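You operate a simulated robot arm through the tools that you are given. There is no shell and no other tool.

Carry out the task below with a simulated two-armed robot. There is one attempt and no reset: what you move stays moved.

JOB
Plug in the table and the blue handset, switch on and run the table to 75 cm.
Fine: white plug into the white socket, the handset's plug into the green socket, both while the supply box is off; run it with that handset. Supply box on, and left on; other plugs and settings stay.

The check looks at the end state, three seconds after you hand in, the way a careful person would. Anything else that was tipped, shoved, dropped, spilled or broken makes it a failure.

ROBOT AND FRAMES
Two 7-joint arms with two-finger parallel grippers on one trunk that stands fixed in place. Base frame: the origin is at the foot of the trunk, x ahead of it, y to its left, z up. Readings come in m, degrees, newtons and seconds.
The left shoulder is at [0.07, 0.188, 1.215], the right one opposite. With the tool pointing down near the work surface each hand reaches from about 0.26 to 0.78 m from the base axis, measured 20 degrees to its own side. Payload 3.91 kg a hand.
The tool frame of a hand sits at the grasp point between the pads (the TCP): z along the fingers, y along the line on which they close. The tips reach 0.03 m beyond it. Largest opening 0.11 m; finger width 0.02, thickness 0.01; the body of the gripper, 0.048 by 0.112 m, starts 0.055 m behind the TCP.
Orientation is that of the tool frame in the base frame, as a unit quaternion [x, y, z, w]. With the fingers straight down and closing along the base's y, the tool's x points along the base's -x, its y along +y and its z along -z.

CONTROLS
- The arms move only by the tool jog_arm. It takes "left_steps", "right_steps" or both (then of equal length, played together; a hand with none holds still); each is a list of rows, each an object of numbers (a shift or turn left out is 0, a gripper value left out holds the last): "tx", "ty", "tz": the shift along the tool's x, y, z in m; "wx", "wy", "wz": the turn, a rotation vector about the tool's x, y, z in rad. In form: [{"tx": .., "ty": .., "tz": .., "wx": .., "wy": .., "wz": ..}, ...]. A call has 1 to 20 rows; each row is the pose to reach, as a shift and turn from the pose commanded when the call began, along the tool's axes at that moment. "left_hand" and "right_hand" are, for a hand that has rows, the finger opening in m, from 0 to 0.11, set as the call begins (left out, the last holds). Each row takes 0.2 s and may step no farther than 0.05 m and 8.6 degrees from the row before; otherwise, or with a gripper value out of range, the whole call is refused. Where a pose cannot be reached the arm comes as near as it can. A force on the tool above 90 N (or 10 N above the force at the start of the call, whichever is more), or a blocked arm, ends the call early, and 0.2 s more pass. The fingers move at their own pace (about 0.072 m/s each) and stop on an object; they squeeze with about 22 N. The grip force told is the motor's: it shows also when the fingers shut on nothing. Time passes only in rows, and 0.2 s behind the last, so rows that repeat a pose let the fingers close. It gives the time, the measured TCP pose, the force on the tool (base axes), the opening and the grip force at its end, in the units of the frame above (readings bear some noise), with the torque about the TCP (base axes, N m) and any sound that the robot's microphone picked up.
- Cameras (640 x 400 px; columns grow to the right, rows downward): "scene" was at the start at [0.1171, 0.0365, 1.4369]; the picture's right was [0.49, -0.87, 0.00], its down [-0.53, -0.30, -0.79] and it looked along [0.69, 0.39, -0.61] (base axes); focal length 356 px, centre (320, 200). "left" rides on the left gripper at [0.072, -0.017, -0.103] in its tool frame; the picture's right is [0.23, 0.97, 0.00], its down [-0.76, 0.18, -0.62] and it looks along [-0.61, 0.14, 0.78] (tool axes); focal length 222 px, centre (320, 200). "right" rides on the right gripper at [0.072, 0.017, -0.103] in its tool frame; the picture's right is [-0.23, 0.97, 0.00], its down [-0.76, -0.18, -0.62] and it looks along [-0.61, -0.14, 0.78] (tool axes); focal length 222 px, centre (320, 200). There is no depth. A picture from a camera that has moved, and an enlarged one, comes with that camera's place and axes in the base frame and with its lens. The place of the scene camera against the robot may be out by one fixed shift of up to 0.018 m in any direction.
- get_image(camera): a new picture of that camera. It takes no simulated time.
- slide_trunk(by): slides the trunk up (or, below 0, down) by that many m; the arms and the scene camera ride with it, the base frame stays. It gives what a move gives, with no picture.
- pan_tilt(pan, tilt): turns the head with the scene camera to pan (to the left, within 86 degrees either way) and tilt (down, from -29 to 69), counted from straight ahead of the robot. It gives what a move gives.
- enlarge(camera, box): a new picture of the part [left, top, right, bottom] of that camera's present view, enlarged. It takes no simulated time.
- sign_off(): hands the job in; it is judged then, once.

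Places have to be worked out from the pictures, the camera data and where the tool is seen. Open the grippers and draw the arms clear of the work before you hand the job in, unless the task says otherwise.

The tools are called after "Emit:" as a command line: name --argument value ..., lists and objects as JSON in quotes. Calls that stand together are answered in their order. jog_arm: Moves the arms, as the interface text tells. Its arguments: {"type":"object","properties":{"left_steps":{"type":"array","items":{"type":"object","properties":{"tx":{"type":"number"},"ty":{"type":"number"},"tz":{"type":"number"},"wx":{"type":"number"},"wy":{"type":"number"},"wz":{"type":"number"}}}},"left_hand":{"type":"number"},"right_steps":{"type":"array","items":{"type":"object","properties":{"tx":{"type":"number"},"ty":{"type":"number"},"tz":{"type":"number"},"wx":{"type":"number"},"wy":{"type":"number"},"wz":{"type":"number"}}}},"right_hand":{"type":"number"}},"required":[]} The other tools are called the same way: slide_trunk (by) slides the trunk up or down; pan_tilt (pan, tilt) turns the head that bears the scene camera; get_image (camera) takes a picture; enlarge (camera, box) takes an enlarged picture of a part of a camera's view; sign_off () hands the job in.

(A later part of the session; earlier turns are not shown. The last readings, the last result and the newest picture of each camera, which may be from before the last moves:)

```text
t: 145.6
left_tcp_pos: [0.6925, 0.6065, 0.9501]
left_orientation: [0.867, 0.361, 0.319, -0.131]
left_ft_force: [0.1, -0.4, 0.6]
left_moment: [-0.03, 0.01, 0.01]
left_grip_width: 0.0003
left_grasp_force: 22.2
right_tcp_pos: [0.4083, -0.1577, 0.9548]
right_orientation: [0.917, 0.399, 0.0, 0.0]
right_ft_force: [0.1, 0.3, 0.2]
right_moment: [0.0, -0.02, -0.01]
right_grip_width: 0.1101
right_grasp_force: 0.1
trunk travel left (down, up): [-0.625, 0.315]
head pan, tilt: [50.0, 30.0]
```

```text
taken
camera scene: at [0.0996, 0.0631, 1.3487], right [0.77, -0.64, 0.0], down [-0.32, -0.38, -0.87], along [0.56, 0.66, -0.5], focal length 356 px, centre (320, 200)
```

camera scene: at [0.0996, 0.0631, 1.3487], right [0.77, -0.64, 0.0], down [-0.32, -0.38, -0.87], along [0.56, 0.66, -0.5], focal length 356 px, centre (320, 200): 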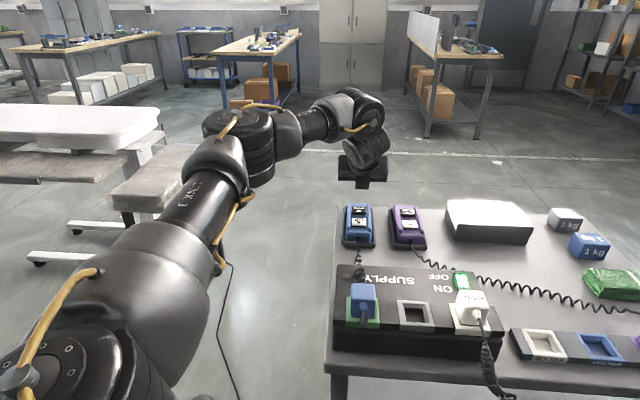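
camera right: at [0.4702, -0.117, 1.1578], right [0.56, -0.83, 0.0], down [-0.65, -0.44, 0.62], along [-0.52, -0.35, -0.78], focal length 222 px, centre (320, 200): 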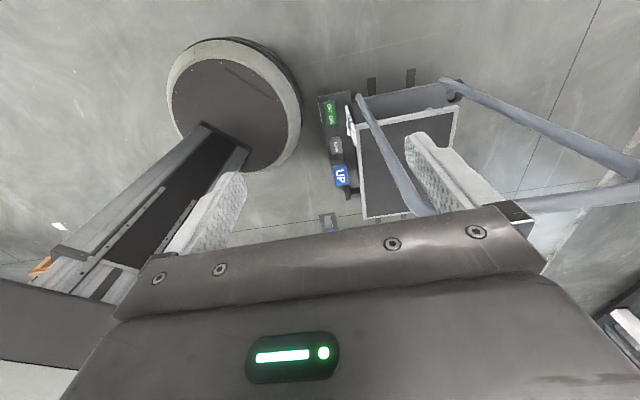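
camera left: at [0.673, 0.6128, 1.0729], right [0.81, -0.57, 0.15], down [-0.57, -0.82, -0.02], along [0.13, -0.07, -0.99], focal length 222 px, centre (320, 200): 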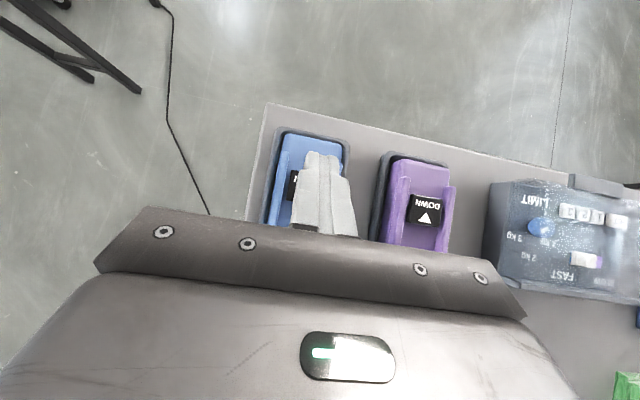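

The fingertip is over the DOWN button (centre ≈[0.697, 0.613, z 0.863]). Before pressing, I aim the head at the lift table and record a reference view.

Emit:
pan_tilt --pan 75 --tilt 20

Emit:
get_image --camera "scene"

Emit:
enlarge --camera "scene" --box '[260, 155, 340, 205]'

```text
t: 146.5
left_tcp_pos: [0.6928, 0.6064, 0.9504]
left_orientation: [0.867, 0.361, 0.319, -0.131]
left_ft_force: [0.4, 0.4, -0.2]
left_moment: [0.02, -0.01, 0.0]
left_grip_width: 0.0
left_grasp_force: 22.2
right_tcp_pos: [0.4076, -0.1578, 0.9547]
right_orientation: [0.917, 0.399, 0.001, 0.001]
right_ft_force: [-0.2, -0.4, 0.4]
right_moment: [0.04, 0.01, -0.01]
right_grip_width: 0.1099
right_grasp_force: 0.0
trunk travel left (down, up): [-0.625, 0.315]
head pan, tilt: [75.0, 20.0]
```

```text
taken
camera scene: at [0.0659, 0.084, 1.3646], right [0.97, -0.26, 0.0], down [-0.09, -0.33, -0.94], along [0.24, 0.91, -0.34], focal length 356 px, centre (320, 200)
```

scene: 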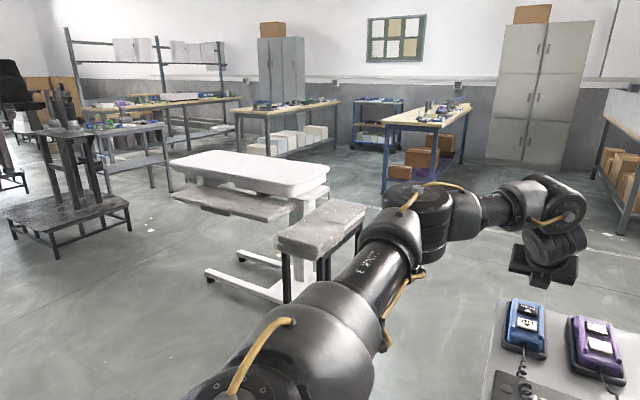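

```text
8.00 times, centred on (300, 180) of scene
camera zoom: at [0.0659, 0.084, 1.3646], right [0.97, -0.26, 0.0], down [-0.09, -0.33, -0.94], along [0.24, 0.91, -0.34], focal length 2847 px, centre (480, 360)
```

zoom: 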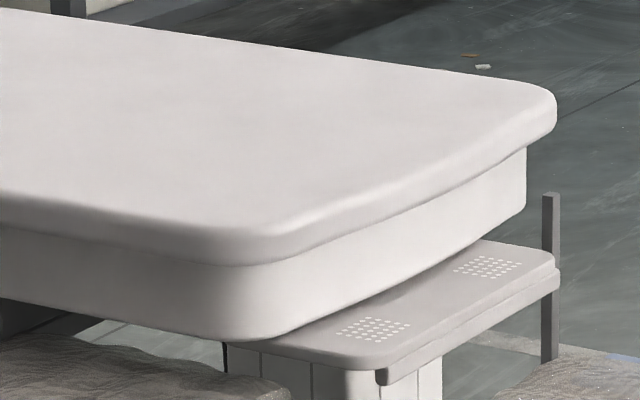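

Lowering ~9 cm should clear the bench beside it. Now I bring the fingertip down to just above the DOWN button.

Emit:
jog_arm --left_steps '[{"tx": -0.013, "tz": 0.0153}, {"tx": -0.0241, "tz": 0.0284}, {"tx": -0.0318, "tz": 0.0374}]'

Emit:
enlarge --camera "left" --box '[240, 60, 400, 200]'

Emit:
enlarge --camera "scene" --box '[490, 230, 620, 370]'

```text
t: 147.3
left_tcp_pos: [0.6901, 0.6065, 0.9001]
left_orientation: [0.867, 0.36, 0.32, -0.131]
left_ft_force: [-0.2, 0.7, 0.4]
left_moment: [-0.02, 0.01, 0.04]
left_grip_width: 0.0002
left_grasp_force: 22.5
right_tcp_pos: [0.4079, -0.1573, 0.9547]
right_orientation: [0.917, 0.398, 0.001, 0.001]
right_ft_force: [-0.4, 0.7, 0.6]
right_moment: [0.02, 0.0, 0.01]
right_grip_width: 0.1103
right_grasp_force: 0.0
trunk travel left (down, up): [-0.625, 0.315]
head pan, tilt: [75.0, 20.0]
```

```text
2.86 times, centred on (320, 130) of left
camera zoom: at [0.6707, 0.6119, 1.025], right [0.81, -0.56, 0.15], down [-0.57, -0.82, -0.02], along [0.13, -0.07, -0.99], focal length 635 px, centre (320, 400)
```

zoom: 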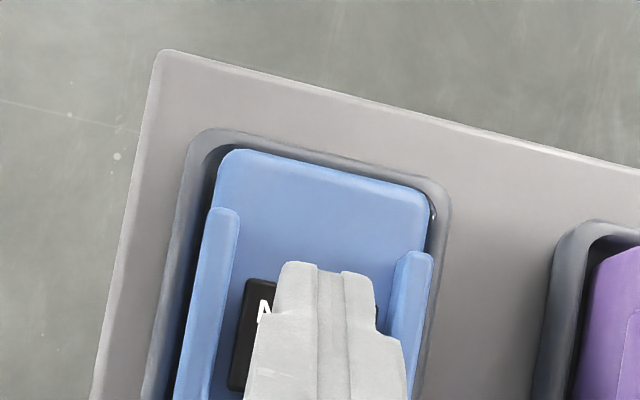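

```text
2.86 times, centred on (555, 300) of scene
camera zoom: at [0.0659, 0.0844, 1.3647], right [0.97, -0.26, 0.0], down [-0.09, -0.33, -0.94], along [0.24, 0.91, -0.34], focal length 1017 px, centre (-351, -86)
```

zoom: 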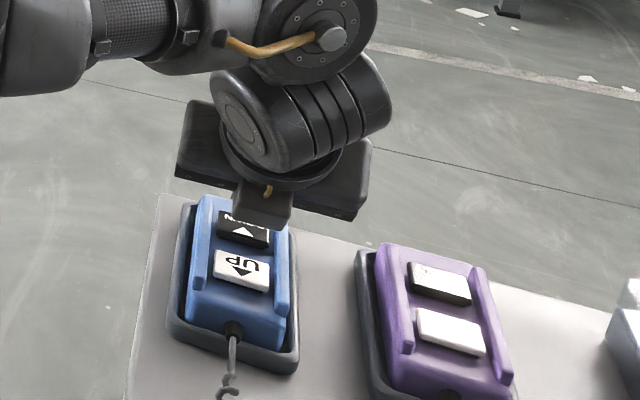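

The fingertip is centred lengthwise but ~6 mm toward the right rail; I shift it and press down in 2 mm steps.

Emit:
jog_arm --left_steps '[{"ty": -0.005}, {"tx": -0.0019, "ty": -0.005, "tz": 0.0023}, {"tx": -0.0039, "ty": -0.005, "tz": 0.0046}]'

Emit:
enlarge --camera "scene" --box '[260, 155, 340, 205]'

```text
t: 148.1
left_tcp_pos: [0.6876, 0.6086, 0.895]
left_orientation: [0.867, 0.359, 0.32, -0.131]
left_ft_force: [0.2, 0.0, 0.3]
left_moment: [-0.01, -0.02, -0.05]
left_grip_width: 0.0
left_grasp_force: 22.6
right_tcp_pos: [0.4084, -0.1586, 0.9549]
right_orientation: [0.917, 0.399, 0.001, 0.001]
right_ft_force: [-0.2, -0.2, 0.1]
right_moment: [-0.01, -0.01, 0.02]
right_grip_width: 0.1102
right_grasp_force: 0.0
trunk travel left (down, up): [-0.625, 0.315]
head pan, tilt: [75.0, 20.0]
```

```text
8.00 times, centred on (300, 180) of scene
camera zoom: at [0.0657, 0.0841, 1.3647], right [0.97, -0.26, 0.0], down [-0.09, -0.33, -0.94], along [0.24, 0.91, -0.34], focal length 2847 px, centre (480, 360)
```

zoom: 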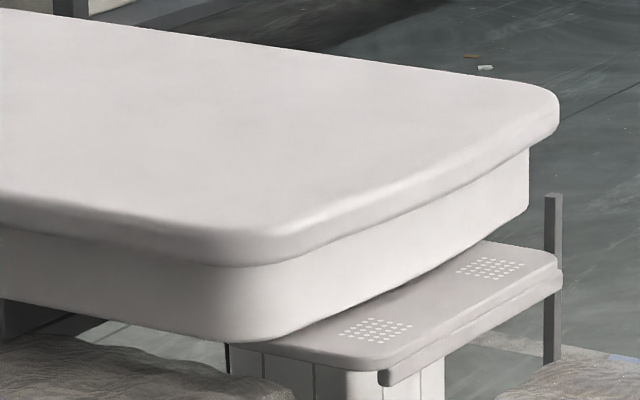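

Emit:
jog_arm --left_steps '[{"tx": -0.0013, "tz": 0.0015}, {"tx": -0.0026, "tz": 0.003}]'

Emit:
jog_arm --left_steps '[{"tx": -0.0013, "tz": 0.0015}]'

Emit:
enlarge --camera "scene" --box '[260, 155, 340, 205]'

```text
t: 148.7
left_tcp_pos: [0.6864, 0.6072, 0.8912]
left_orientation: [0.866, 0.36, 0.32, -0.132]
left_ft_force: [0.1, 0.8, 1.2]
left_moment: [0.0, -0.01, 0.0]
left_grip_width: 0.0
left_grasp_force: 22.1
right_tcp_pos: [0.409, -0.1582, 0.955]
right_orientation: [0.917, 0.399, 0.0, 0.002]
right_ft_force: [0.0, 0.4, -0.2]
right_moment: [-0.03, 0.0, 0.0]
right_grip_width: 0.1101
right_grasp_force: 0.2
trunk travel left (down, up): [-0.625, 0.315]
head pan, tilt: [75.0, 20.0]
```

```text
t: 149.1
left_tcp_pos: [0.6859, 0.6084, 0.8889]
left_orientation: [0.867, 0.359, 0.32, -0.131]
left_ft_force: [-0.3, -0.1, 2.5]
left_moment: [0.01, -0.02, -0.02]
left_grip_width: 0.0
left_grasp_force: 21.5
right_tcp_pos: [0.4082, -0.1589, 0.9543]
right_orientation: [0.917, 0.4, -0.001, 0.001]
right_ft_force: [0.4, 0.1, -0.9]
right_moment: [0.0, 0.01, 0.02]
right_grip_width: 0.1101
right_grasp_force: 0.1
trunk travel left (down, up): [-0.625, 0.315]
head pan, tilt: [75.0, 20.0]
heard: click
```

```text
8.00 times, centred on (300, 180) of scene
camera zoom: at [0.0655, 0.0837, 1.3647], right [0.97, -0.26, 0.0], down [-0.09, -0.33, -0.94], along [0.24, 0.91, -0.34], focal length 2847 px, centre (480, 360)
```

zoom: 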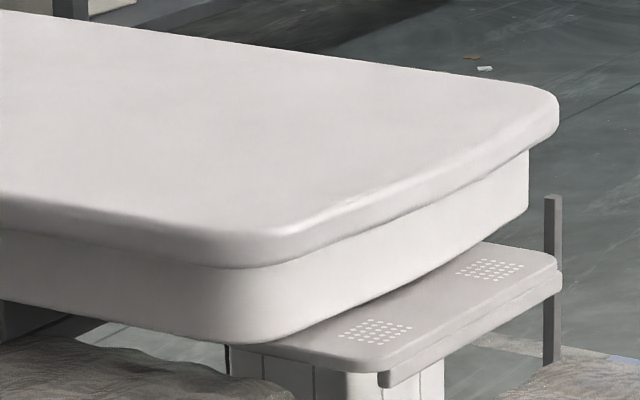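

A click at 2.5 N, and the table starts to sink slightly. I hold for a moment to measure its speed.

Emit:
jog_arm --left_steps '[{"tx": -0.0003, "tz": 0.0004}, {"tx": -0.0003, "tz": 0.0004}]'

Emit:
enlarge --camera "scene" --box '[260, 155, 340, 205]'

```text
t: 149.7
left_tcp_pos: [0.687, 0.608, 0.8897]
left_orientation: [0.867, 0.36, 0.319, -0.131]
left_ft_force: [0.5, -0.9, 2.2]
left_moment: [-0.03, -0.01, -0.01]
left_grip_width: 0.0001
left_grasp_force: 21.3
right_tcp_pos: [0.4087, -0.1578, 0.9538]
right_orientation: [0.917, 0.399, -0.001, 0.0]
right_ft_force: [-0.3, -0.2, 0.2]
right_moment: [-0.01, -0.05, -0.02]
right_grip_width: 0.1098
right_grasp_force: 0.1
trunk travel left (down, up): [-0.625, 0.315]
head pan, tilt: [75.0, 20.0]
```

```text
8.00 times, centred on (300, 180) of scene
camera zoom: at [0.0654, 0.0836, 1.3647], right [0.97, -0.26, 0.0], down [-0.09, -0.33, -0.94], along [0.24, 0.91, -0.34], focal length 2847 px, centre (480, 360)
```

zoom: 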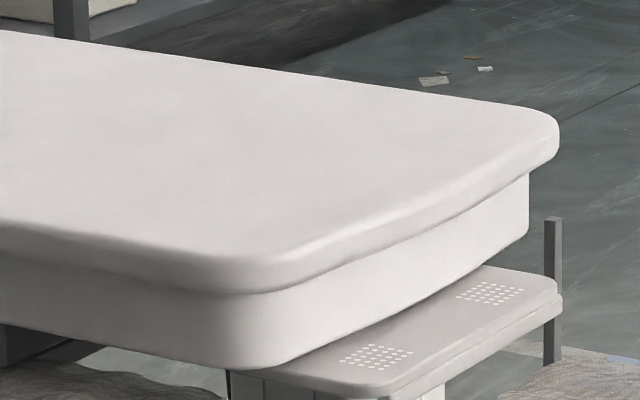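

It sinks about 28 mm/s. I hold another ~1.2 s, then release and measure.

Emit:
jog_arm --left_steps '[{}, {}, {}, {}, {}]'

Emit:
enlarge --camera "scene" --box '[260, 155, 340, 205]'

```text
t: 150.9
left_tcp_pos: [0.6868, 0.6081, 0.8888]
left_orientation: [0.866, 0.361, 0.319, -0.131]
left_ft_force: [-0.8, 0.5, 2.7]
left_moment: [-0.01, 0.01, 0.01]
left_grip_width: 0.0
left_grasp_force: 21.6
right_tcp_pos: [0.4067, -0.1577, 0.9545]
right_orientation: [0.917, 0.399, 0.001, 0.0]
right_ft_force: [0.6, 0.1, -0.7]
right_moment: [0.01, -0.04, -0.03]
right_grip_width: 0.11
right_grasp_force: 0.0
trunk travel left (down, up): [-0.625, 0.315]
head pan, tilt: [75.0, 20.0]
```

```text
8.00 times, centred on (300, 180) of scene
camera zoom: at [0.0654, 0.0837, 1.3647], right [0.97, -0.26, 0.0], down [-0.09, -0.33, -0.94], along [0.24, 0.91, -0.34], focal length 2847 px, centre (480, 360)
```

zoom: 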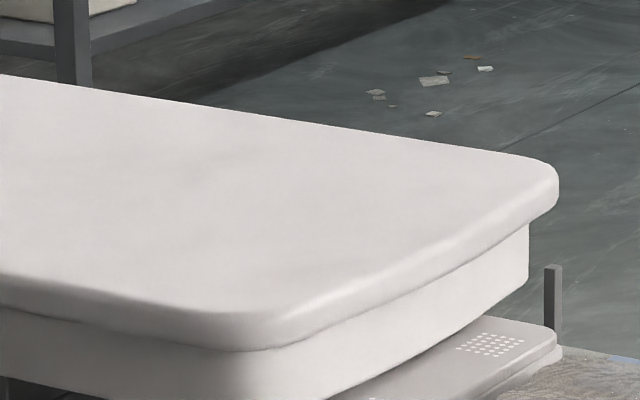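

It has come down ~57 mm; about 3 cm remain. I release the button now and measure the height more accurately before the last bit.

Emit:
jog_arm --left_steps '[{"tx": 0.013, "tz": -0.0153}, {"tx": 0.026, "tz": -0.0305}, {"tx": 0.039, "tz": -0.0458}]'

Emit:
get_image --camera "scene"

Emit:
enlarge --camera "scene" --box '[260, 160, 340, 210]'

Emit:
enlarge --camera "scene" --box '[160, 150, 240, 200]'

```text
t: 151.7
left_tcp_pos: [0.6864, 0.6078, 0.9492]
left_orientation: [0.867, 0.359, 0.32, -0.132]
left_ft_force: [0.1, 0.2, -0.4]
left_moment: [-0.02, 0.0, 0.02]
left_grip_width: 0.0
left_grasp_force: 22.1
right_tcp_pos: [0.4076, -0.157, 0.9539]
right_orientation: [0.917, 0.399, 0.001, 0.0]
right_ft_force: [-0.7, -0.3, -0.1]
right_moment: [0.0, 0.04, -0.02]
right_grip_width: 0.11
right_grasp_force: 0.1
trunk travel left (down, up): [-0.625, 0.315]
head pan, tilt: [75.0, 20.0]
```

```text
taken
camera scene: at [0.0656, 0.0837, 1.3647], right [0.97, -0.26, 0.0], down [-0.09, -0.33, -0.94], along [0.24, 0.91, -0.34], focal length 356 px, centre (320, 200)
```

scene: 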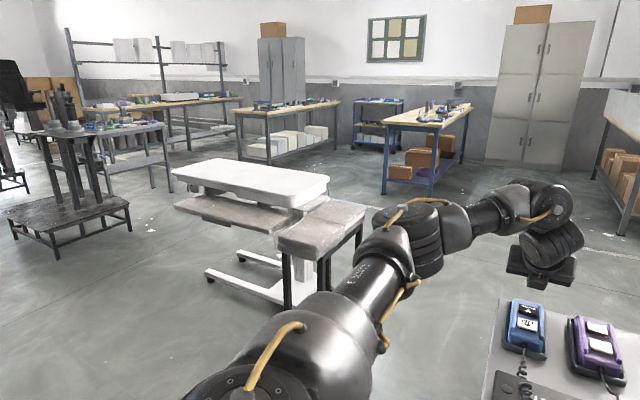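

```text
8.00 times, centred on (300, 185) of scene
camera zoom: at [0.0656, 0.0837, 1.3647], right [0.97, -0.26, 0.0], down [-0.09, -0.33, -0.94], along [0.24, 0.91, -0.34], focal length 2847 px, centre (480, 320)
```

zoom: 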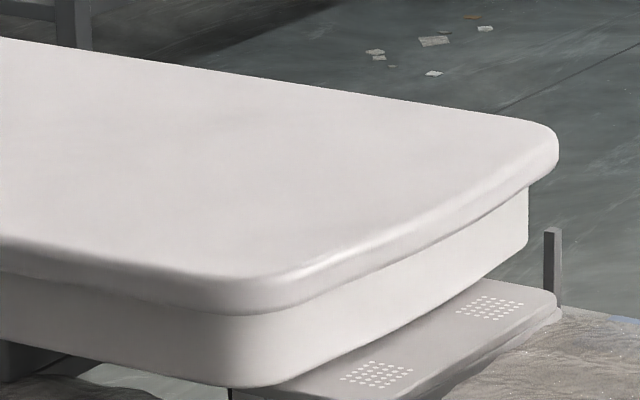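

```text
8.00 times, centred on (200, 175) of scene
camera zoom: at [0.0656, 0.0837, 1.3647], right [0.97, -0.26, 0.0], down [-0.09, -0.33, -0.94], along [0.24, 0.91, -0.34], focal length 2847 px, centre (1280, 400)
```

zoom: 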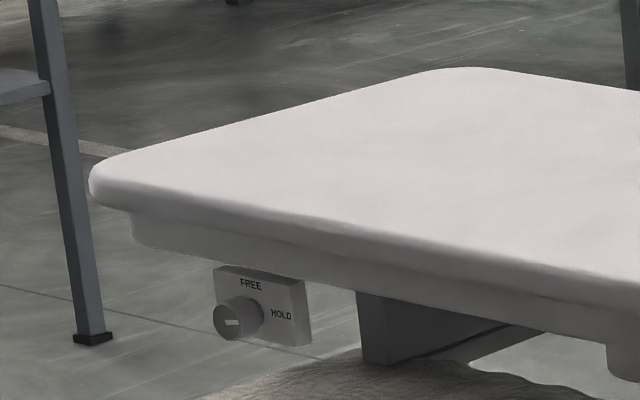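

Emit:
enlarge --camera "scene" --box '[260, 180, 380, 290]'

```text
3.64 times, centred on (320, 235) of scene
camera zoom: at [0.0656, 0.0837, 1.3647], right [0.97, -0.26, 0.0], down [-0.09, -0.33, -0.94], along [0.24, 0.91, -0.34], focal length 1294 px, centre (320, 73)
```

zoom: 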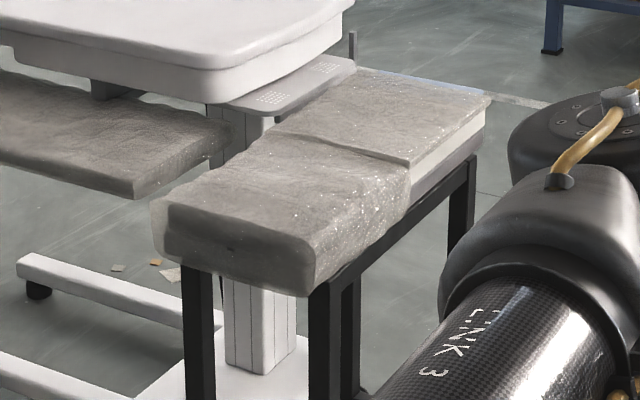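

Emit:
slide_trunk --by 0.3

Emit:
enlarge --camera "scene" --box '[260, 190, 340, 240]'

Emit:
enlarge --camera "scene" --box '[160, 185, 240, 235]'

```text
t: 154.7
left_tcp_pos: [0.6873, 0.6075, 1.2478]
left_orientation: [0.867, 0.361, 0.319, -0.131]
left_ft_force: [0.5, 0.2, 0.2]
left_moment: [-0.02, 0.02, -0.01]
left_grip_width: 0.0
left_grasp_force: 22.3
right_tcp_pos: [0.4078, -0.1577, 1.2545]
right_orientation: [0.917, 0.398, 0.0, 0.001]
right_ft_force: [0.1, 0.9, -0.5]
right_moment: [-0.03, 0.02, 0.02]
right_grip_width: 0.1101
right_grasp_force: 0.0
trunk travel left (down, up): [-0.925, 0.015]
head pan, tilt: [75.0, 20.0]
```

```text
8.00 times, centred on (300, 215) of scene
camera zoom: at [0.0659, 0.0841, 1.6646], right [0.97, -0.26, 0.0], down [-0.09, -0.33, -0.94], along [0.24, 0.91, -0.34], focal length 2847 px, centre (480, 80)
```

zoom: 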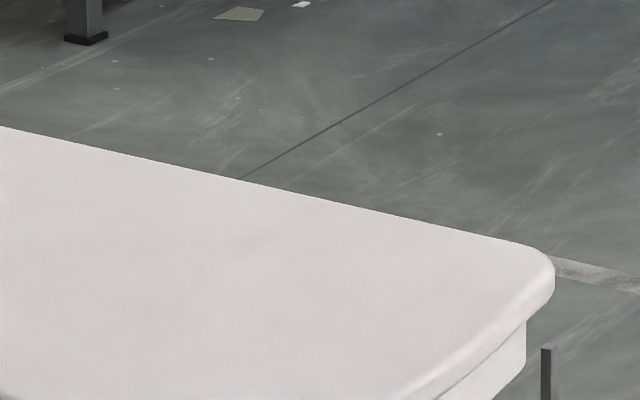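

```text
8.00 times, centred on (200, 210) of scene
camera zoom: at [0.0659, 0.0841, 1.6646], right [0.97, -0.26, 0.0], down [-0.09, -0.33, -0.94], along [0.24, 0.91, -0.34], focal length 2847 px, centre (1280, 120)
```

zoom: 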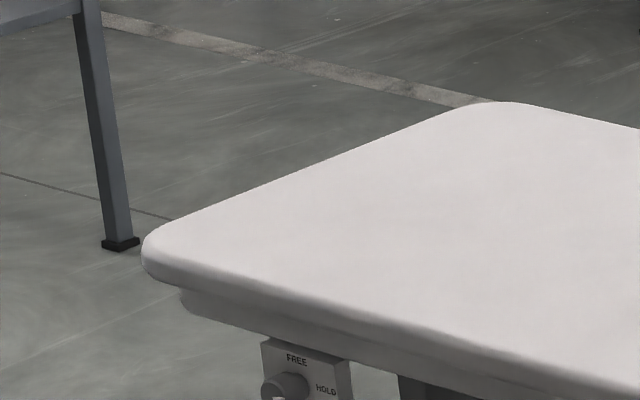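

To pin down the camera's vertical offset I also triangulate the plug tops (known z ≈ 0.9305 from contact) from this trunk height.

Emit:
pan_tilt --pan 35 --tilt 45

Emit:
get_image --camera "scene"

Emit:
enlarge --camera "scene" --box '[350, 245, 414, 285]'

Emit:
enlarge --camera "scene" --box '[270, 250, 334, 290]'

```text
t: 155.8
left_tcp_pos: [0.6868, 0.6084, 1.2487]
left_orientation: [0.866, 0.36, 0.32, -0.131]
left_ft_force: [0.5, 0.2, -0.5]
left_moment: [0.02, 0.01, 0.02]
left_grip_width: 0.0
left_grasp_force: 22.1
right_tcp_pos: [0.4083, -0.1592, 1.2549]
right_orientation: [0.917, 0.399, 0.0, 0.001]
right_ft_force: [0.2, 0.6, -0.1]
right_moment: [-0.01, 0.0, 0.0]
right_grip_width: 0.11
right_grasp_force: 0.0
trunk travel left (down, up): [-0.925, 0.015]
head pan, tilt: [35.0, 45.0]
```

```text
taken
camera scene: at [0.1082, 0.0408, 1.6261], right [0.57, -0.82, 0.0], down [-0.58, -0.41, -0.71], along [0.58, 0.41, -0.71], focal length 356 px, centre (320, 200)
```

scene: 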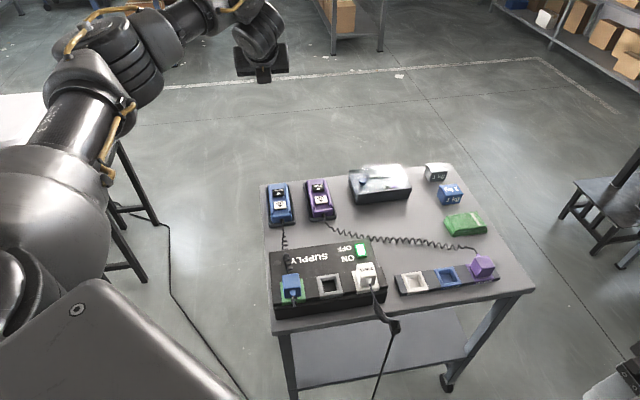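

```text
10.00 times, centred on (382, 265) of scene
camera zoom: at [0.1082, 0.0408, 1.6261], right [0.57, -0.82, 0.0], down [-0.58, -0.41, -0.71], along [0.58, 0.41, -0.71], focal length 3559 px, centre (-300, -450)
```

zoom: 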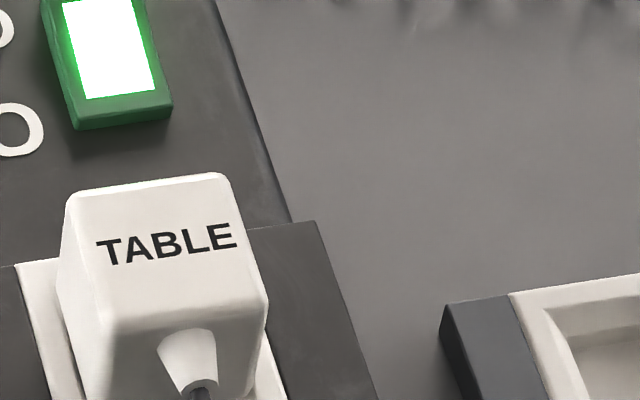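

```text
10.00 times, centred on (302, 270) of scene
camera zoom: at [0.1082, 0.0408, 1.6261], right [0.57, -0.82, 0.0], down [-0.58, -0.41, -0.71], along [0.58, 0.41, -0.71], focal length 3559 px, centre (500, -500)
```

zoom: 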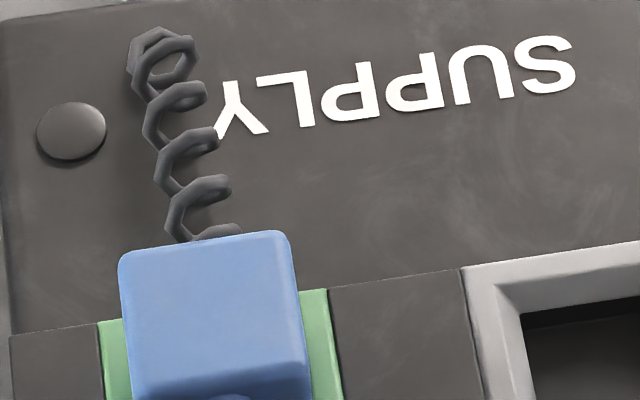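

The plug-top check gives a vertical offset of ≈0 (<2 mm). I take finer zooms of the table's far edge from this height for a precise fix.

Emit:
pan_tilt --pan 75 --tilt 20

Emit:
enlarge --camera "scene" --box '[304, 209, 336, 229]'

Emit:
enlarge --camera "scene" --box '[244, 196, 276, 216]'

Emit:
enlarge --camera "scene" --box '[184, 196, 216, 216]'

```text
t: 156.9
left_tcp_pos: [0.687, 0.6072, 1.2478]
left_orientation: [0.867, 0.36, 0.32, -0.131]
left_ft_force: [-0.2, 0.3, 0.4]
left_moment: [-0.02, -0.01, 0.01]
left_grip_width: 0.0
left_grasp_force: 22.1
right_tcp_pos: [0.4081, -0.1573, 1.2538]
right_orientation: [0.917, 0.399, 0.0, -0.001]
right_ft_force: [-0.1, -0.4, 0.2]
right_moment: [0.02, 0.03, 0.01]
right_grip_width: 0.1099
right_grasp_force: 0.0
trunk travel left (down, up): [-0.925, 0.015]
head pan, tilt: [75.0, 20.0]
```

```text
16.00 times, centred on (320, 219) of scene
camera zoom: at [0.066, 0.0839, 1.6646], right [0.97, -0.26, 0.0], down [-0.09, -0.33, -0.94], along [0.24, 0.91, -0.34], focal length 5694 px, centre (320, -104)
```

zoom: 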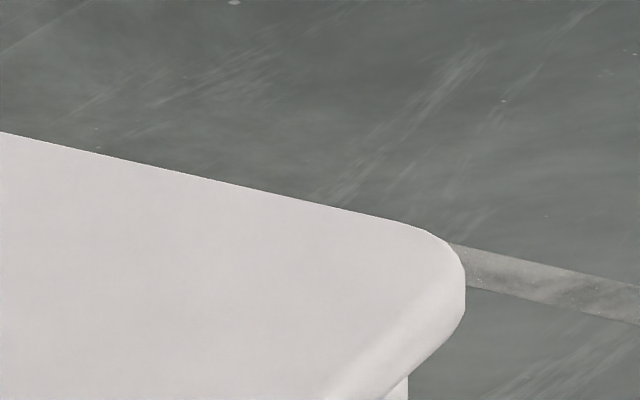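

```text
16.00 times, centred on (260, 206) of scene
camera zoom: at [0.066, 0.0839, 1.6646], right [0.97, -0.26, 0.0], down [-0.09, -0.33, -0.94], along [0.24, 0.91, -0.34], focal length 5694 px, centre (1280, 104)
```

zoom: 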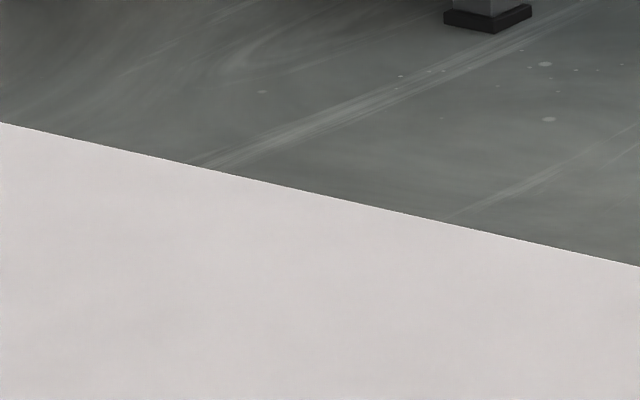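

```text
16.00 times, centred on (200, 206) of scene
camera zoom: at [0.066, 0.0839, 1.6646], right [0.97, -0.26, 0.0], down [-0.09, -0.33, -0.94], along [0.24, 0.91, -0.34], focal length 5694 px, centre (2240, 104)
```

zoom: 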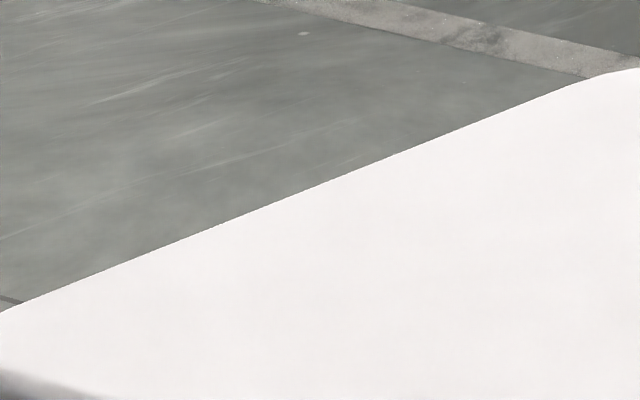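

Emit:
slide_trunk --by -0.3

Emit:
enlarge --camera "scene" --box '[304, 164, 336, 184]'

Emit:
enlarge --camera "scene" --box '[240, 155, 272, 175]'

Emit:
enlarge --camera "scene" --box '[180, 155, 212, 175]'

```text
t: 159.9
left_tcp_pos: [0.6884, 0.6062, 0.9476]
left_orientation: [0.867, 0.36, 0.32, -0.131]
left_ft_force: [0.0, -0.3, -0.4]
left_moment: [0.03, -0.02, 0.01]
left_grip_width: 0.0
left_grasp_force: 21.8
right_tcp_pos: [0.4085, -0.158, 0.954]
right_orientation: [0.917, 0.399, 0.001, 0.001]
right_ft_force: [0.1, -0.1, 0.0]
right_moment: [-0.02, -0.01, 0.01]
right_grip_width: 0.11
right_grasp_force: 0.0
trunk travel left (down, up): [-0.625, 0.315]
head pan, tilt: [75.0, 20.0]
```

```text
16.00 times, centred on (320, 174) of scene
camera zoom: at [0.0656, 0.084, 1.3647], right [0.97, -0.26, 0.0], down [-0.09, -0.33, -0.94], along [0.24, 0.91, -0.34], focal length 5694 px, centre (320, 616)
```

zoom: 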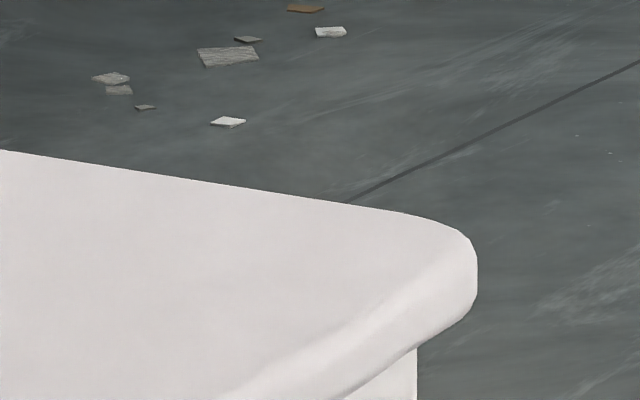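

```text
16.00 times, centred on (256, 165) of scene
camera zoom: at [0.0656, 0.084, 1.3647], right [0.97, -0.26, 0.0], down [-0.09, -0.33, -0.94], along [0.24, 0.91, -0.34], focal length 5694 px, centre (1344, 760)
```

zoom: 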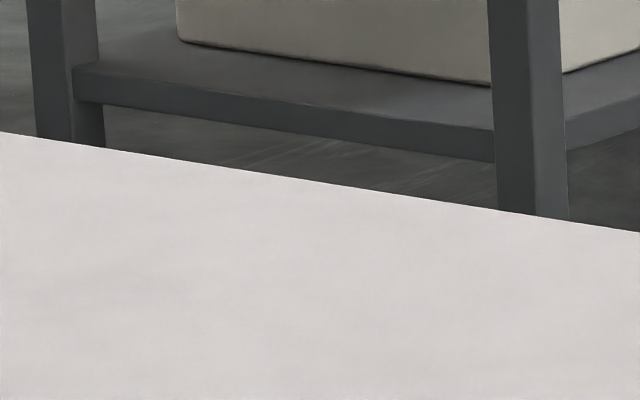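

```text
16.00 times, centred on (196, 165) of scene
camera zoom: at [0.0656, 0.084, 1.3647], right [0.97, -0.26, 0.0], down [-0.09, -0.33, -0.94], along [0.24, 0.91, -0.34], focal length 5694 px, centre (2304, 760)
```

zoom: 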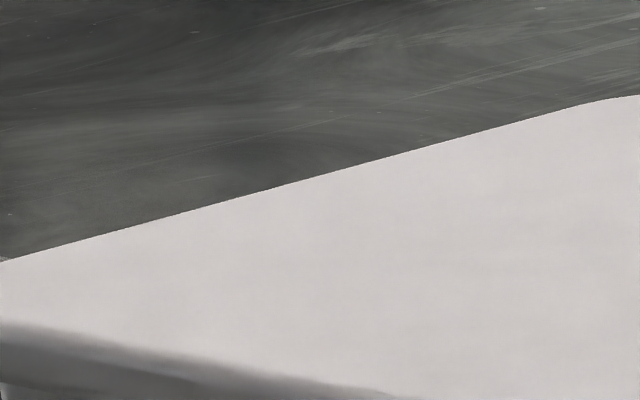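

Precise triangulation: table top now ≈0.773 m, so ~23 mm to go. I'll repeat the same short press sequence as before (click, ~0.6 s hold, release ≈ 20–21 mm). First down to just above the button.

Emit:
jog_arm --left_steps '[{"tx": -0.015, "tz": 0.0176}, {"tx": -0.028, "tz": 0.0329}, {"tx": -0.0367, "tz": 0.0431}]'

Emit:
enlarge --camera "scene" --box '[304, 164, 336, 184]'

Emit:
enlarge --camera "left" --box '[240, 60, 400, 200]'

```text
t: 160.7
left_tcp_pos: [0.6878, 0.6081, 0.8922]
left_orientation: [0.866, 0.36, 0.321, -0.131]
left_ft_force: [0.2, 0.4, 0.1]
left_moment: [0.01, 0.02, 0.01]
left_grip_width: 0.0001
left_grasp_force: 21.6
right_tcp_pos: [0.4093, -0.1577, 0.9543]
right_orientation: [0.917, 0.399, 0.0, 0.001]
right_ft_force: [0.7, -0.3, 0.9]
right_moment: [-0.01, -0.01, 0.01]
right_grip_width: 0.1098
right_grasp_force: 0.1
trunk travel left (down, up): [-0.625, 0.315]
head pan, tilt: [75.0, 20.0]
```

```text
16.00 times, centred on (320, 174) of scene
camera zoom: at [0.0659, 0.0842, 1.3647], right [0.97, -0.26, 0.0], down [-0.09, -0.33, -0.94], along [0.24, 0.91, -0.34], focal length 5694 px, centre (320, 616)
```

zoom: 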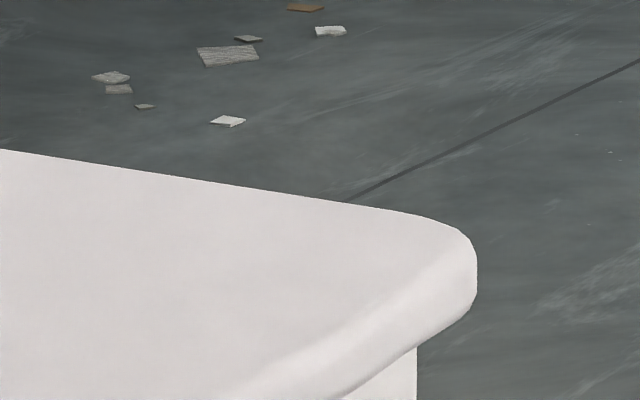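

```text
2.86 times, centred on (320, 130) of left
camera zoom: at [0.6657, 0.6125, 1.017], right [0.81, -0.56, 0.15], down [-0.57, -0.82, -0.02], along [0.14, -0.07, -0.99], focal length 635 px, centre (320, 400)
```

zoom: 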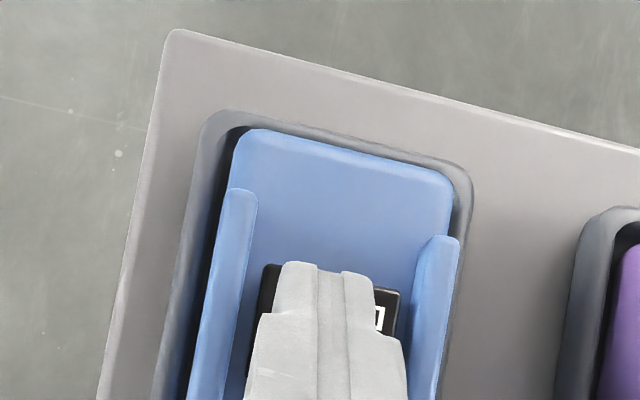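

Emit:
jog_arm --left_steps '[{"tx": -0.0011, "tz": 0.0013}]'

Emit:
enlarge --camera "scene" --box '[304, 164, 336, 184]'

```text
t: 161.1
left_tcp_pos: [0.6875, 0.6076, 0.8902]
left_orientation: [0.867, 0.36, 0.319, -0.132]
left_ft_force: [0.4, -0.3, 1.8]
left_moment: [0.02, -0.02, 0.02]
left_grip_width: 0.0001
left_grasp_force: 22.1
right_tcp_pos: [0.4072, -0.1577, 0.9547]
right_orientation: [0.917, 0.398, 0.0, 0.0]
right_ft_force: [-0.1, 0.0, -0.3]
right_moment: [-0.01, 0.01, 0.02]
right_grip_width: 0.1101
right_grasp_force: 0.1
trunk travel left (down, up): [-0.625, 0.315]
head pan, tilt: [75.0, 20.0]
```

```text
16.00 times, centred on (320, 174) of scene
camera zoom: at [0.0656, 0.0837, 1.3647], right [0.97, -0.26, 0.0], down [-0.09, -0.33, -0.94], along [0.24, 0.91, -0.34], focal length 5694 px, centre (320, 616)
```

zoom: 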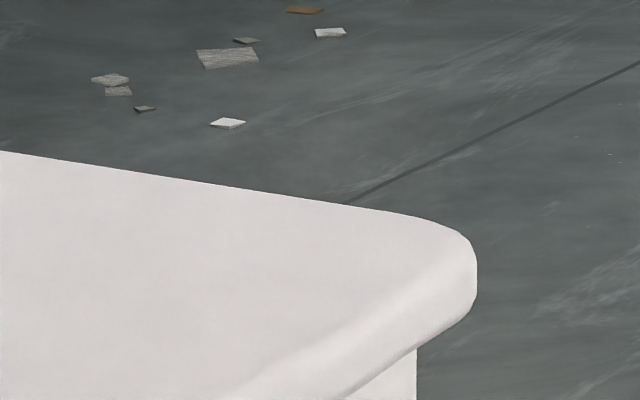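

Touching, no click yet. I do the press, hold and release in one call for exact timing (≈0.75 s pressed).

Emit:
jog_arm --left_steps '[{"tx": -0.0013, "tz": 0.0015}, {"tx": -0.0016, "tz": 0.0019}, {"tx": -0.0016, "tz": 0.0019}, {"tx": -0.0016, "tz": 0.0019}, {"tx": 0.0065, "tz": -0.0076}, {"tx": 0.0195, "tz": -0.0229}, {"tx": 0.0374, "tz": -0.0439}]'

Emit:
enlarge --camera "scene" --box '[304, 164, 336, 184]'

```text
t: 162.7
left_tcp_pos: [0.6896, 0.6054, 0.9505]
left_orientation: [0.867, 0.36, 0.319, -0.132]
left_ft_force: [0.0, 0.7, 0.9]
left_moment: [-0.01, 0.0, 0.01]
left_grip_width: 0.0
left_grasp_force: 22.1
right_tcp_pos: [0.4077, -0.1581, 0.9547]
right_orientation: [0.917, 0.399, 0.001, 0.0]
right_ft_force: [-1.0, -0.7, 0.0]
right_moment: [0.02, 0.0, 0.02]
right_grip_width: 0.1099
right_grasp_force: 0.0
trunk travel left (down, up): [-0.625, 0.315]
head pan, tilt: [75.0, 20.0]
heard: click
```

```text
16.00 times, centred on (320, 174) of scene
camera zoom: at [0.0655, 0.0832, 1.3647], right [0.97, -0.26, 0.0], down [-0.09, -0.33, -0.94], along [0.24, 0.91, -0.34], focal length 5694 px, centre (320, 616)
```

zoom: 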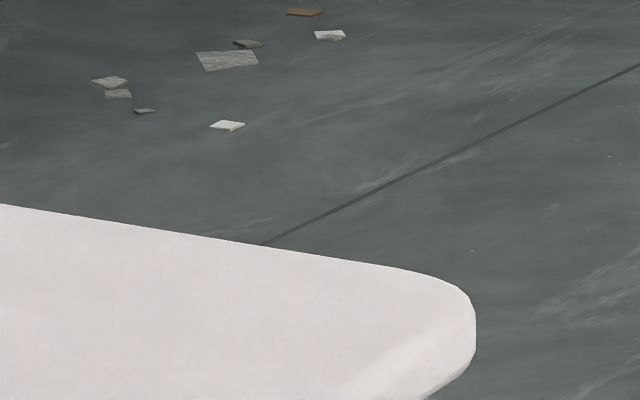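

It came down ~21 mm. I measure again at both trunk heights.

Emit:
jog_arm --left_steps '[{}, {}, {}]'

Emit:
enlarge --camera "scene" --box '[304, 169, 336, 189]'

Emit:
enlarge --camera "scene" --box '[240, 155, 272, 175]'

Emit:
enlarge --camera "scene" --box '[180, 155, 212, 175]'

Emit:
slide_trunk --by 0.3

Emit:
enlarge --camera "scene" --box '[304, 214, 336, 234]'

Emit:
enlarge --camera "scene" --box '[244, 199, 276, 219]'

Emit:
enlarge --camera "scene" --box '[184, 199, 216, 219]'

```text
t: 163.5
left_tcp_pos: [0.69, 0.6072, 0.9493]
left_orientation: [0.867, 0.36, 0.319, -0.131]
left_ft_force: [-0.3, -0.3, -0.7]
left_moment: [-0.02, 0.02, 0.0]
left_grip_width: 0.0
left_grasp_force: 21.7
right_tcp_pos: [0.4072, -0.1583, 0.9547]
right_orientation: [0.917, 0.399, 0.0, 0.001]
right_ft_force: [0.3, -0.4, -0.5]
right_moment: [-0.02, 0.0, -0.01]
right_grip_width: 0.1098
right_grasp_force: 0.1
trunk travel left (down, up): [-0.625, 0.315]
head pan, tilt: [75.0, 20.0]
```

```text
16.00 times, centred on (320, 179) of scene
camera zoom: at [0.0658, 0.0842, 1.3647], right [0.97, -0.26, 0.0], down [-0.09, -0.33, -0.94], along [0.24, 0.91, -0.34], focal length 5694 px, centre (320, 536)
```

zoom: 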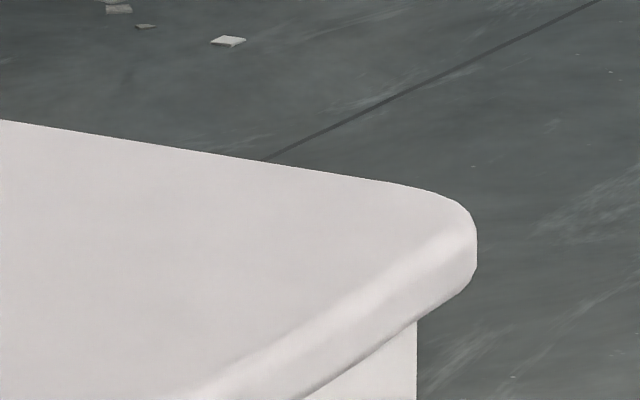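

```text
16.00 times, centred on (256, 165) of scene
camera zoom: at [0.0658, 0.0842, 1.3647], right [0.97, -0.26, 0.0], down [-0.09, -0.33, -0.94], along [0.24, 0.91, -0.34], focal length 5694 px, centre (1344, 760)
```

zoom: 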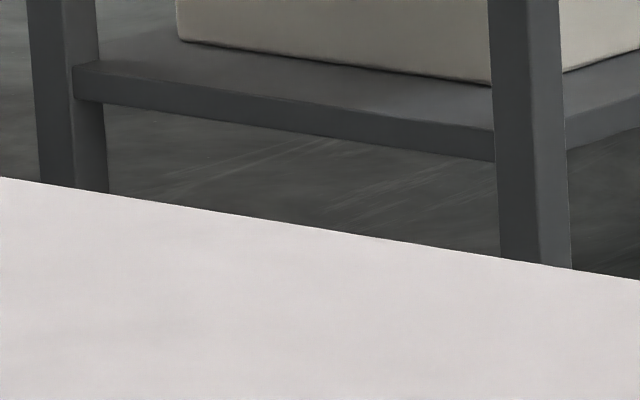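

```text
16.00 times, centred on (196, 165) of scene
camera zoom: at [0.0658, 0.0842, 1.3647], right [0.97, -0.26, 0.0], down [-0.09, -0.33, -0.94], along [0.24, 0.91, -0.34], focal length 5694 px, centre (2304, 760)
```

zoom: 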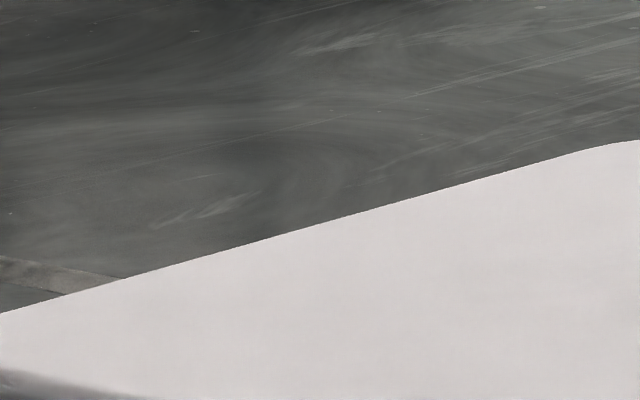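

```text
t: 166.5
left_tcp_pos: [0.6892, 0.6069, 1.25]
left_orientation: [0.867, 0.36, 0.319, -0.131]
left_ft_force: [-0.5, 0.4, -0.3]
left_moment: [0.0, -0.03, 0.02]
left_grip_width: 0.0
left_grasp_force: 22.3
right_tcp_pos: [0.408, -0.1579, 1.2545]
right_orientation: [0.917, 0.399, -0.001, 0.001]
right_ft_force: [0.4, 0.0, 0.9]
right_moment: [0.0, 0.0, -0.02]
right_grip_width: 0.1098
right_grasp_force: 0.1
trunk travel left (down, up): [-0.925, 0.015]
head pan, tilt: [75.0, 20.0]
```

```text
16.00 times, centred on (320, 224) of scene
camera zoom: at [0.0659, 0.0841, 1.6646], right [0.97, -0.26, 0.0], down [-0.09, -0.33, -0.94], along [0.24, 0.91, -0.34], focal length 5694 px, centre (320, -184)
```

zoom: 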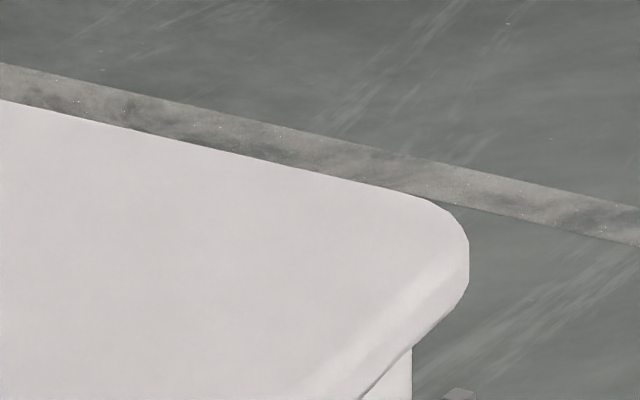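

```text
16.00 times, centred on (260, 209) of scene
camera zoom: at [0.0659, 0.0841, 1.6646], right [0.97, -0.26, 0.0], down [-0.09, -0.33, -0.94], along [0.24, 0.91, -0.34], focal length 5694 px, centre (1280, 56)
```

zoom: 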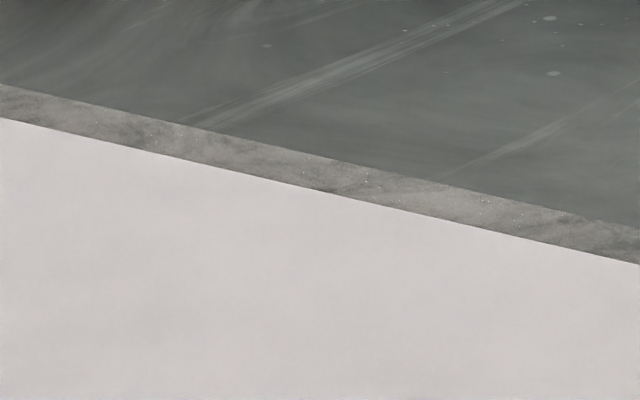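

```text
16.00 times, centred on (200, 209) of scene
camera zoom: at [0.0659, 0.0841, 1.6646], right [0.97, -0.26, 0.0], down [-0.09, -0.33, -0.94], along [0.24, 0.91, -0.34], focal length 5694 px, centre (2240, 56)
```

zoom: 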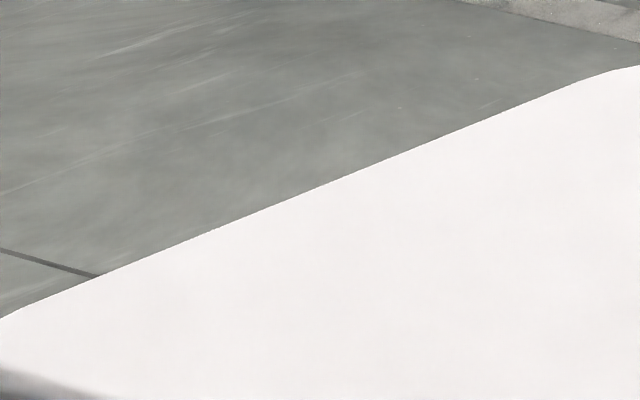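

Result: about 0.752–0.753 m. One very short tap (~2 mm) would centre it on 0.75. I go back down to just above the button.

Emit:
slide_trunk --by -0.3

Emit:
jog_arm --left_steps '[{"tx": -0.015, "tz": 0.0176}, {"tx": -0.028, "tz": 0.0329}, {"tx": -0.0367, "tz": 0.0431}, {"tx": -0.0375, "tz": 0.044}, {"tx": -0.0375, "tz": 0.044}]'

Emit:
enlarge --camera "scene" --box '[304, 169, 336, 189]'

```text
t: 169.5
left_tcp_pos: [0.6894, 0.6063, 0.9501]
left_orientation: [0.867, 0.36, 0.319, -0.131]
left_ft_force: [0.4, -0.2, 1.7]
left_moment: [-0.03, 0.01, -0.01]
left_grip_width: 0.0
left_grasp_force: 22.2
right_tcp_pos: [0.4073, -0.1585, 0.9553]
right_orientation: [0.917, 0.399, 0.0, 0.001]
right_ft_force: [0.5, -0.5, -0.1]
right_moment: [-0.01, -0.02, 0.0]
right_grip_width: 0.1097
right_grasp_force: 0.1
trunk travel left (down, up): [-0.625, 0.315]
head pan, tilt: [75.0, 20.0]
```

```text
t: 170.7
left_tcp_pos: [0.6881, 0.6067, 0.893]
left_orientation: [0.867, 0.36, 0.32, -0.131]
left_ft_force: [0.6, -1.1, 0.6]
left_moment: [0.03, 0.0, 0.0]
left_grip_width: 0.0001
left_grasp_force: 22.3
right_tcp_pos: [0.4081, -0.1581, 0.9542]
right_orientation: [0.917, 0.398, 0.0, 0.002]
right_ft_force: [-0.5, 0.4, 0.0]
right_moment: [0.04, -0.02, -0.02]
right_grip_width: 0.1098
right_grasp_force: 0.0
trunk travel left (down, up): [-0.625, 0.315]
head pan, tilt: [75.0, 20.0]
```

```text
16.00 times, centred on (320, 179) of scene
camera zoom: at [0.0656, 0.0839, 1.3647], right [0.97, -0.26, 0.0], down [-0.09, -0.33, -0.94], along [0.24, 0.91, -0.34], focal length 5694 px, centre (320, 536)
```

zoom: 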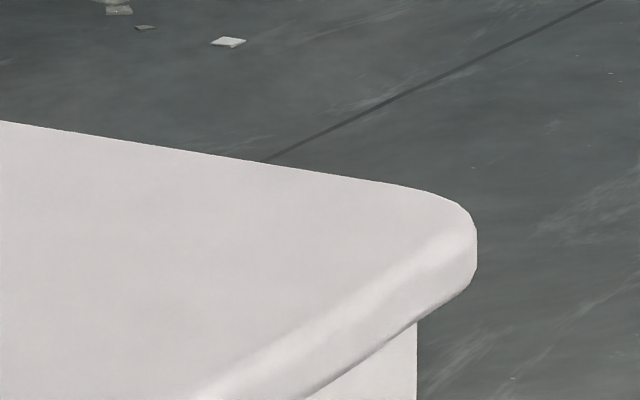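

Emit:
jog_arm --left_steps '[{"tx": -0.0017, "tz": 0.002}, {"tx": 0.0065, "tz": -0.0076}, {"tx": 0.0195, "tz": -0.0229}, {"tx": 0.0374, "tz": -0.0439}, {"tx": 0.0374, "tz": -0.0439}, {"tx": 0.0374, "tz": -0.0439}]'

Emit:
enlarge --camera "scene" --box '[304, 169, 336, 189]'

```text
t: 172.1
left_tcp_pos: [0.6898, 0.6069, 0.9494]
left_orientation: [0.867, 0.36, 0.319, -0.132]
left_ft_force: [0.0, -0.2, 0.3]
left_moment: [0.0, 0.01, 0.01]
left_grip_width: 0.0003
left_grasp_force: 21.8
right_tcp_pos: [0.4077, -0.1583, 0.9547]
right_orientation: [0.917, 0.399, 0.0, 0.0]
right_ft_force: [-0.2, -0.1, -0.1]
right_moment: [0.01, -0.01, 0.01]
right_grip_width: 0.1103
right_grasp_force: 0.0
trunk travel left (down, up): [-0.625, 0.315]
head pan, tilt: [75.0, 20.0]
```

```text
16.00 times, centred on (320, 179) of scene
camera zoom: at [0.0657, 0.0839, 1.3647], right [0.97, -0.26, 0.0], down [-0.09, -0.33, -0.94], along [0.24, 0.91, -0.34], focal length 5694 px, centre (320, 536)
```

zoom: 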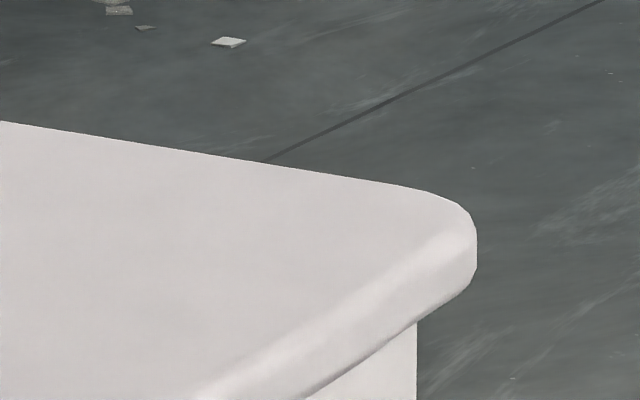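

No click that time. I repeat the tap slightly deeper.

Emit:
jog_arm --left_steps '[{"tx": -0.015, "tz": 0.0176}, {"tx": -0.028, "tz": 0.0329}, {"tx": -0.0374, "tz": 0.0439}, {"tx": -0.0397, "tz": 0.0466}, {"tx": -0.028, "tz": 0.0329}, {"tx": -0.015, "tz": 0.0176}, {}, {}, {}]'

Emit:
enlarge --camera "scene" --box '[304, 169, 336, 189]'

```text
t: 174.1
left_tcp_pos: [0.6884, 0.6074, 0.9503]
left_orientation: [0.867, 0.36, 0.32, -0.131]
left_ft_force: [-0.8, 0.8, 0.4]
left_moment: [-0.02, 0.02, -0.01]
left_grip_width: 0.0002
left_grasp_force: 21.8
right_tcp_pos: [0.4073, -0.1586, 0.9544]
right_orientation: [0.917, 0.399, 0.001, 0.0]
right_ft_force: [1.3, 0.1, -0.8]
right_moment: [-0.01, -0.01, -0.01]
right_grip_width: 0.11
right_grasp_force: 0.1
trunk travel left (down, up): [-0.625, 0.315]
head pan, tilt: [75.0, 20.0]
heard: click
```

```text
16.00 times, centred on (320, 179) of scene
camera zoom: at [0.0657, 0.0839, 1.3647], right [0.97, -0.26, 0.0], down [-0.09, -0.33, -0.94], along [0.24, 0.91, -0.34], focal length 5694 px, centre (320, 536)
```

zoom: 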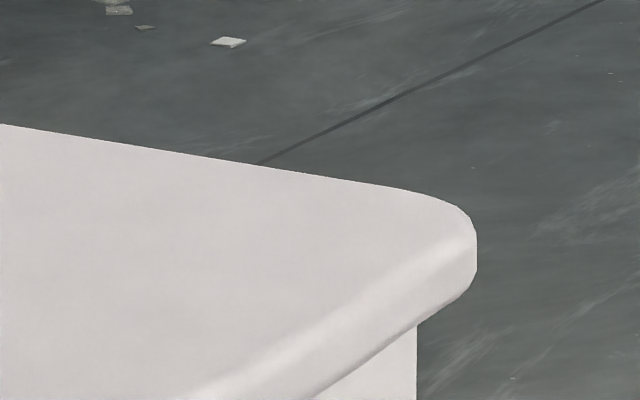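

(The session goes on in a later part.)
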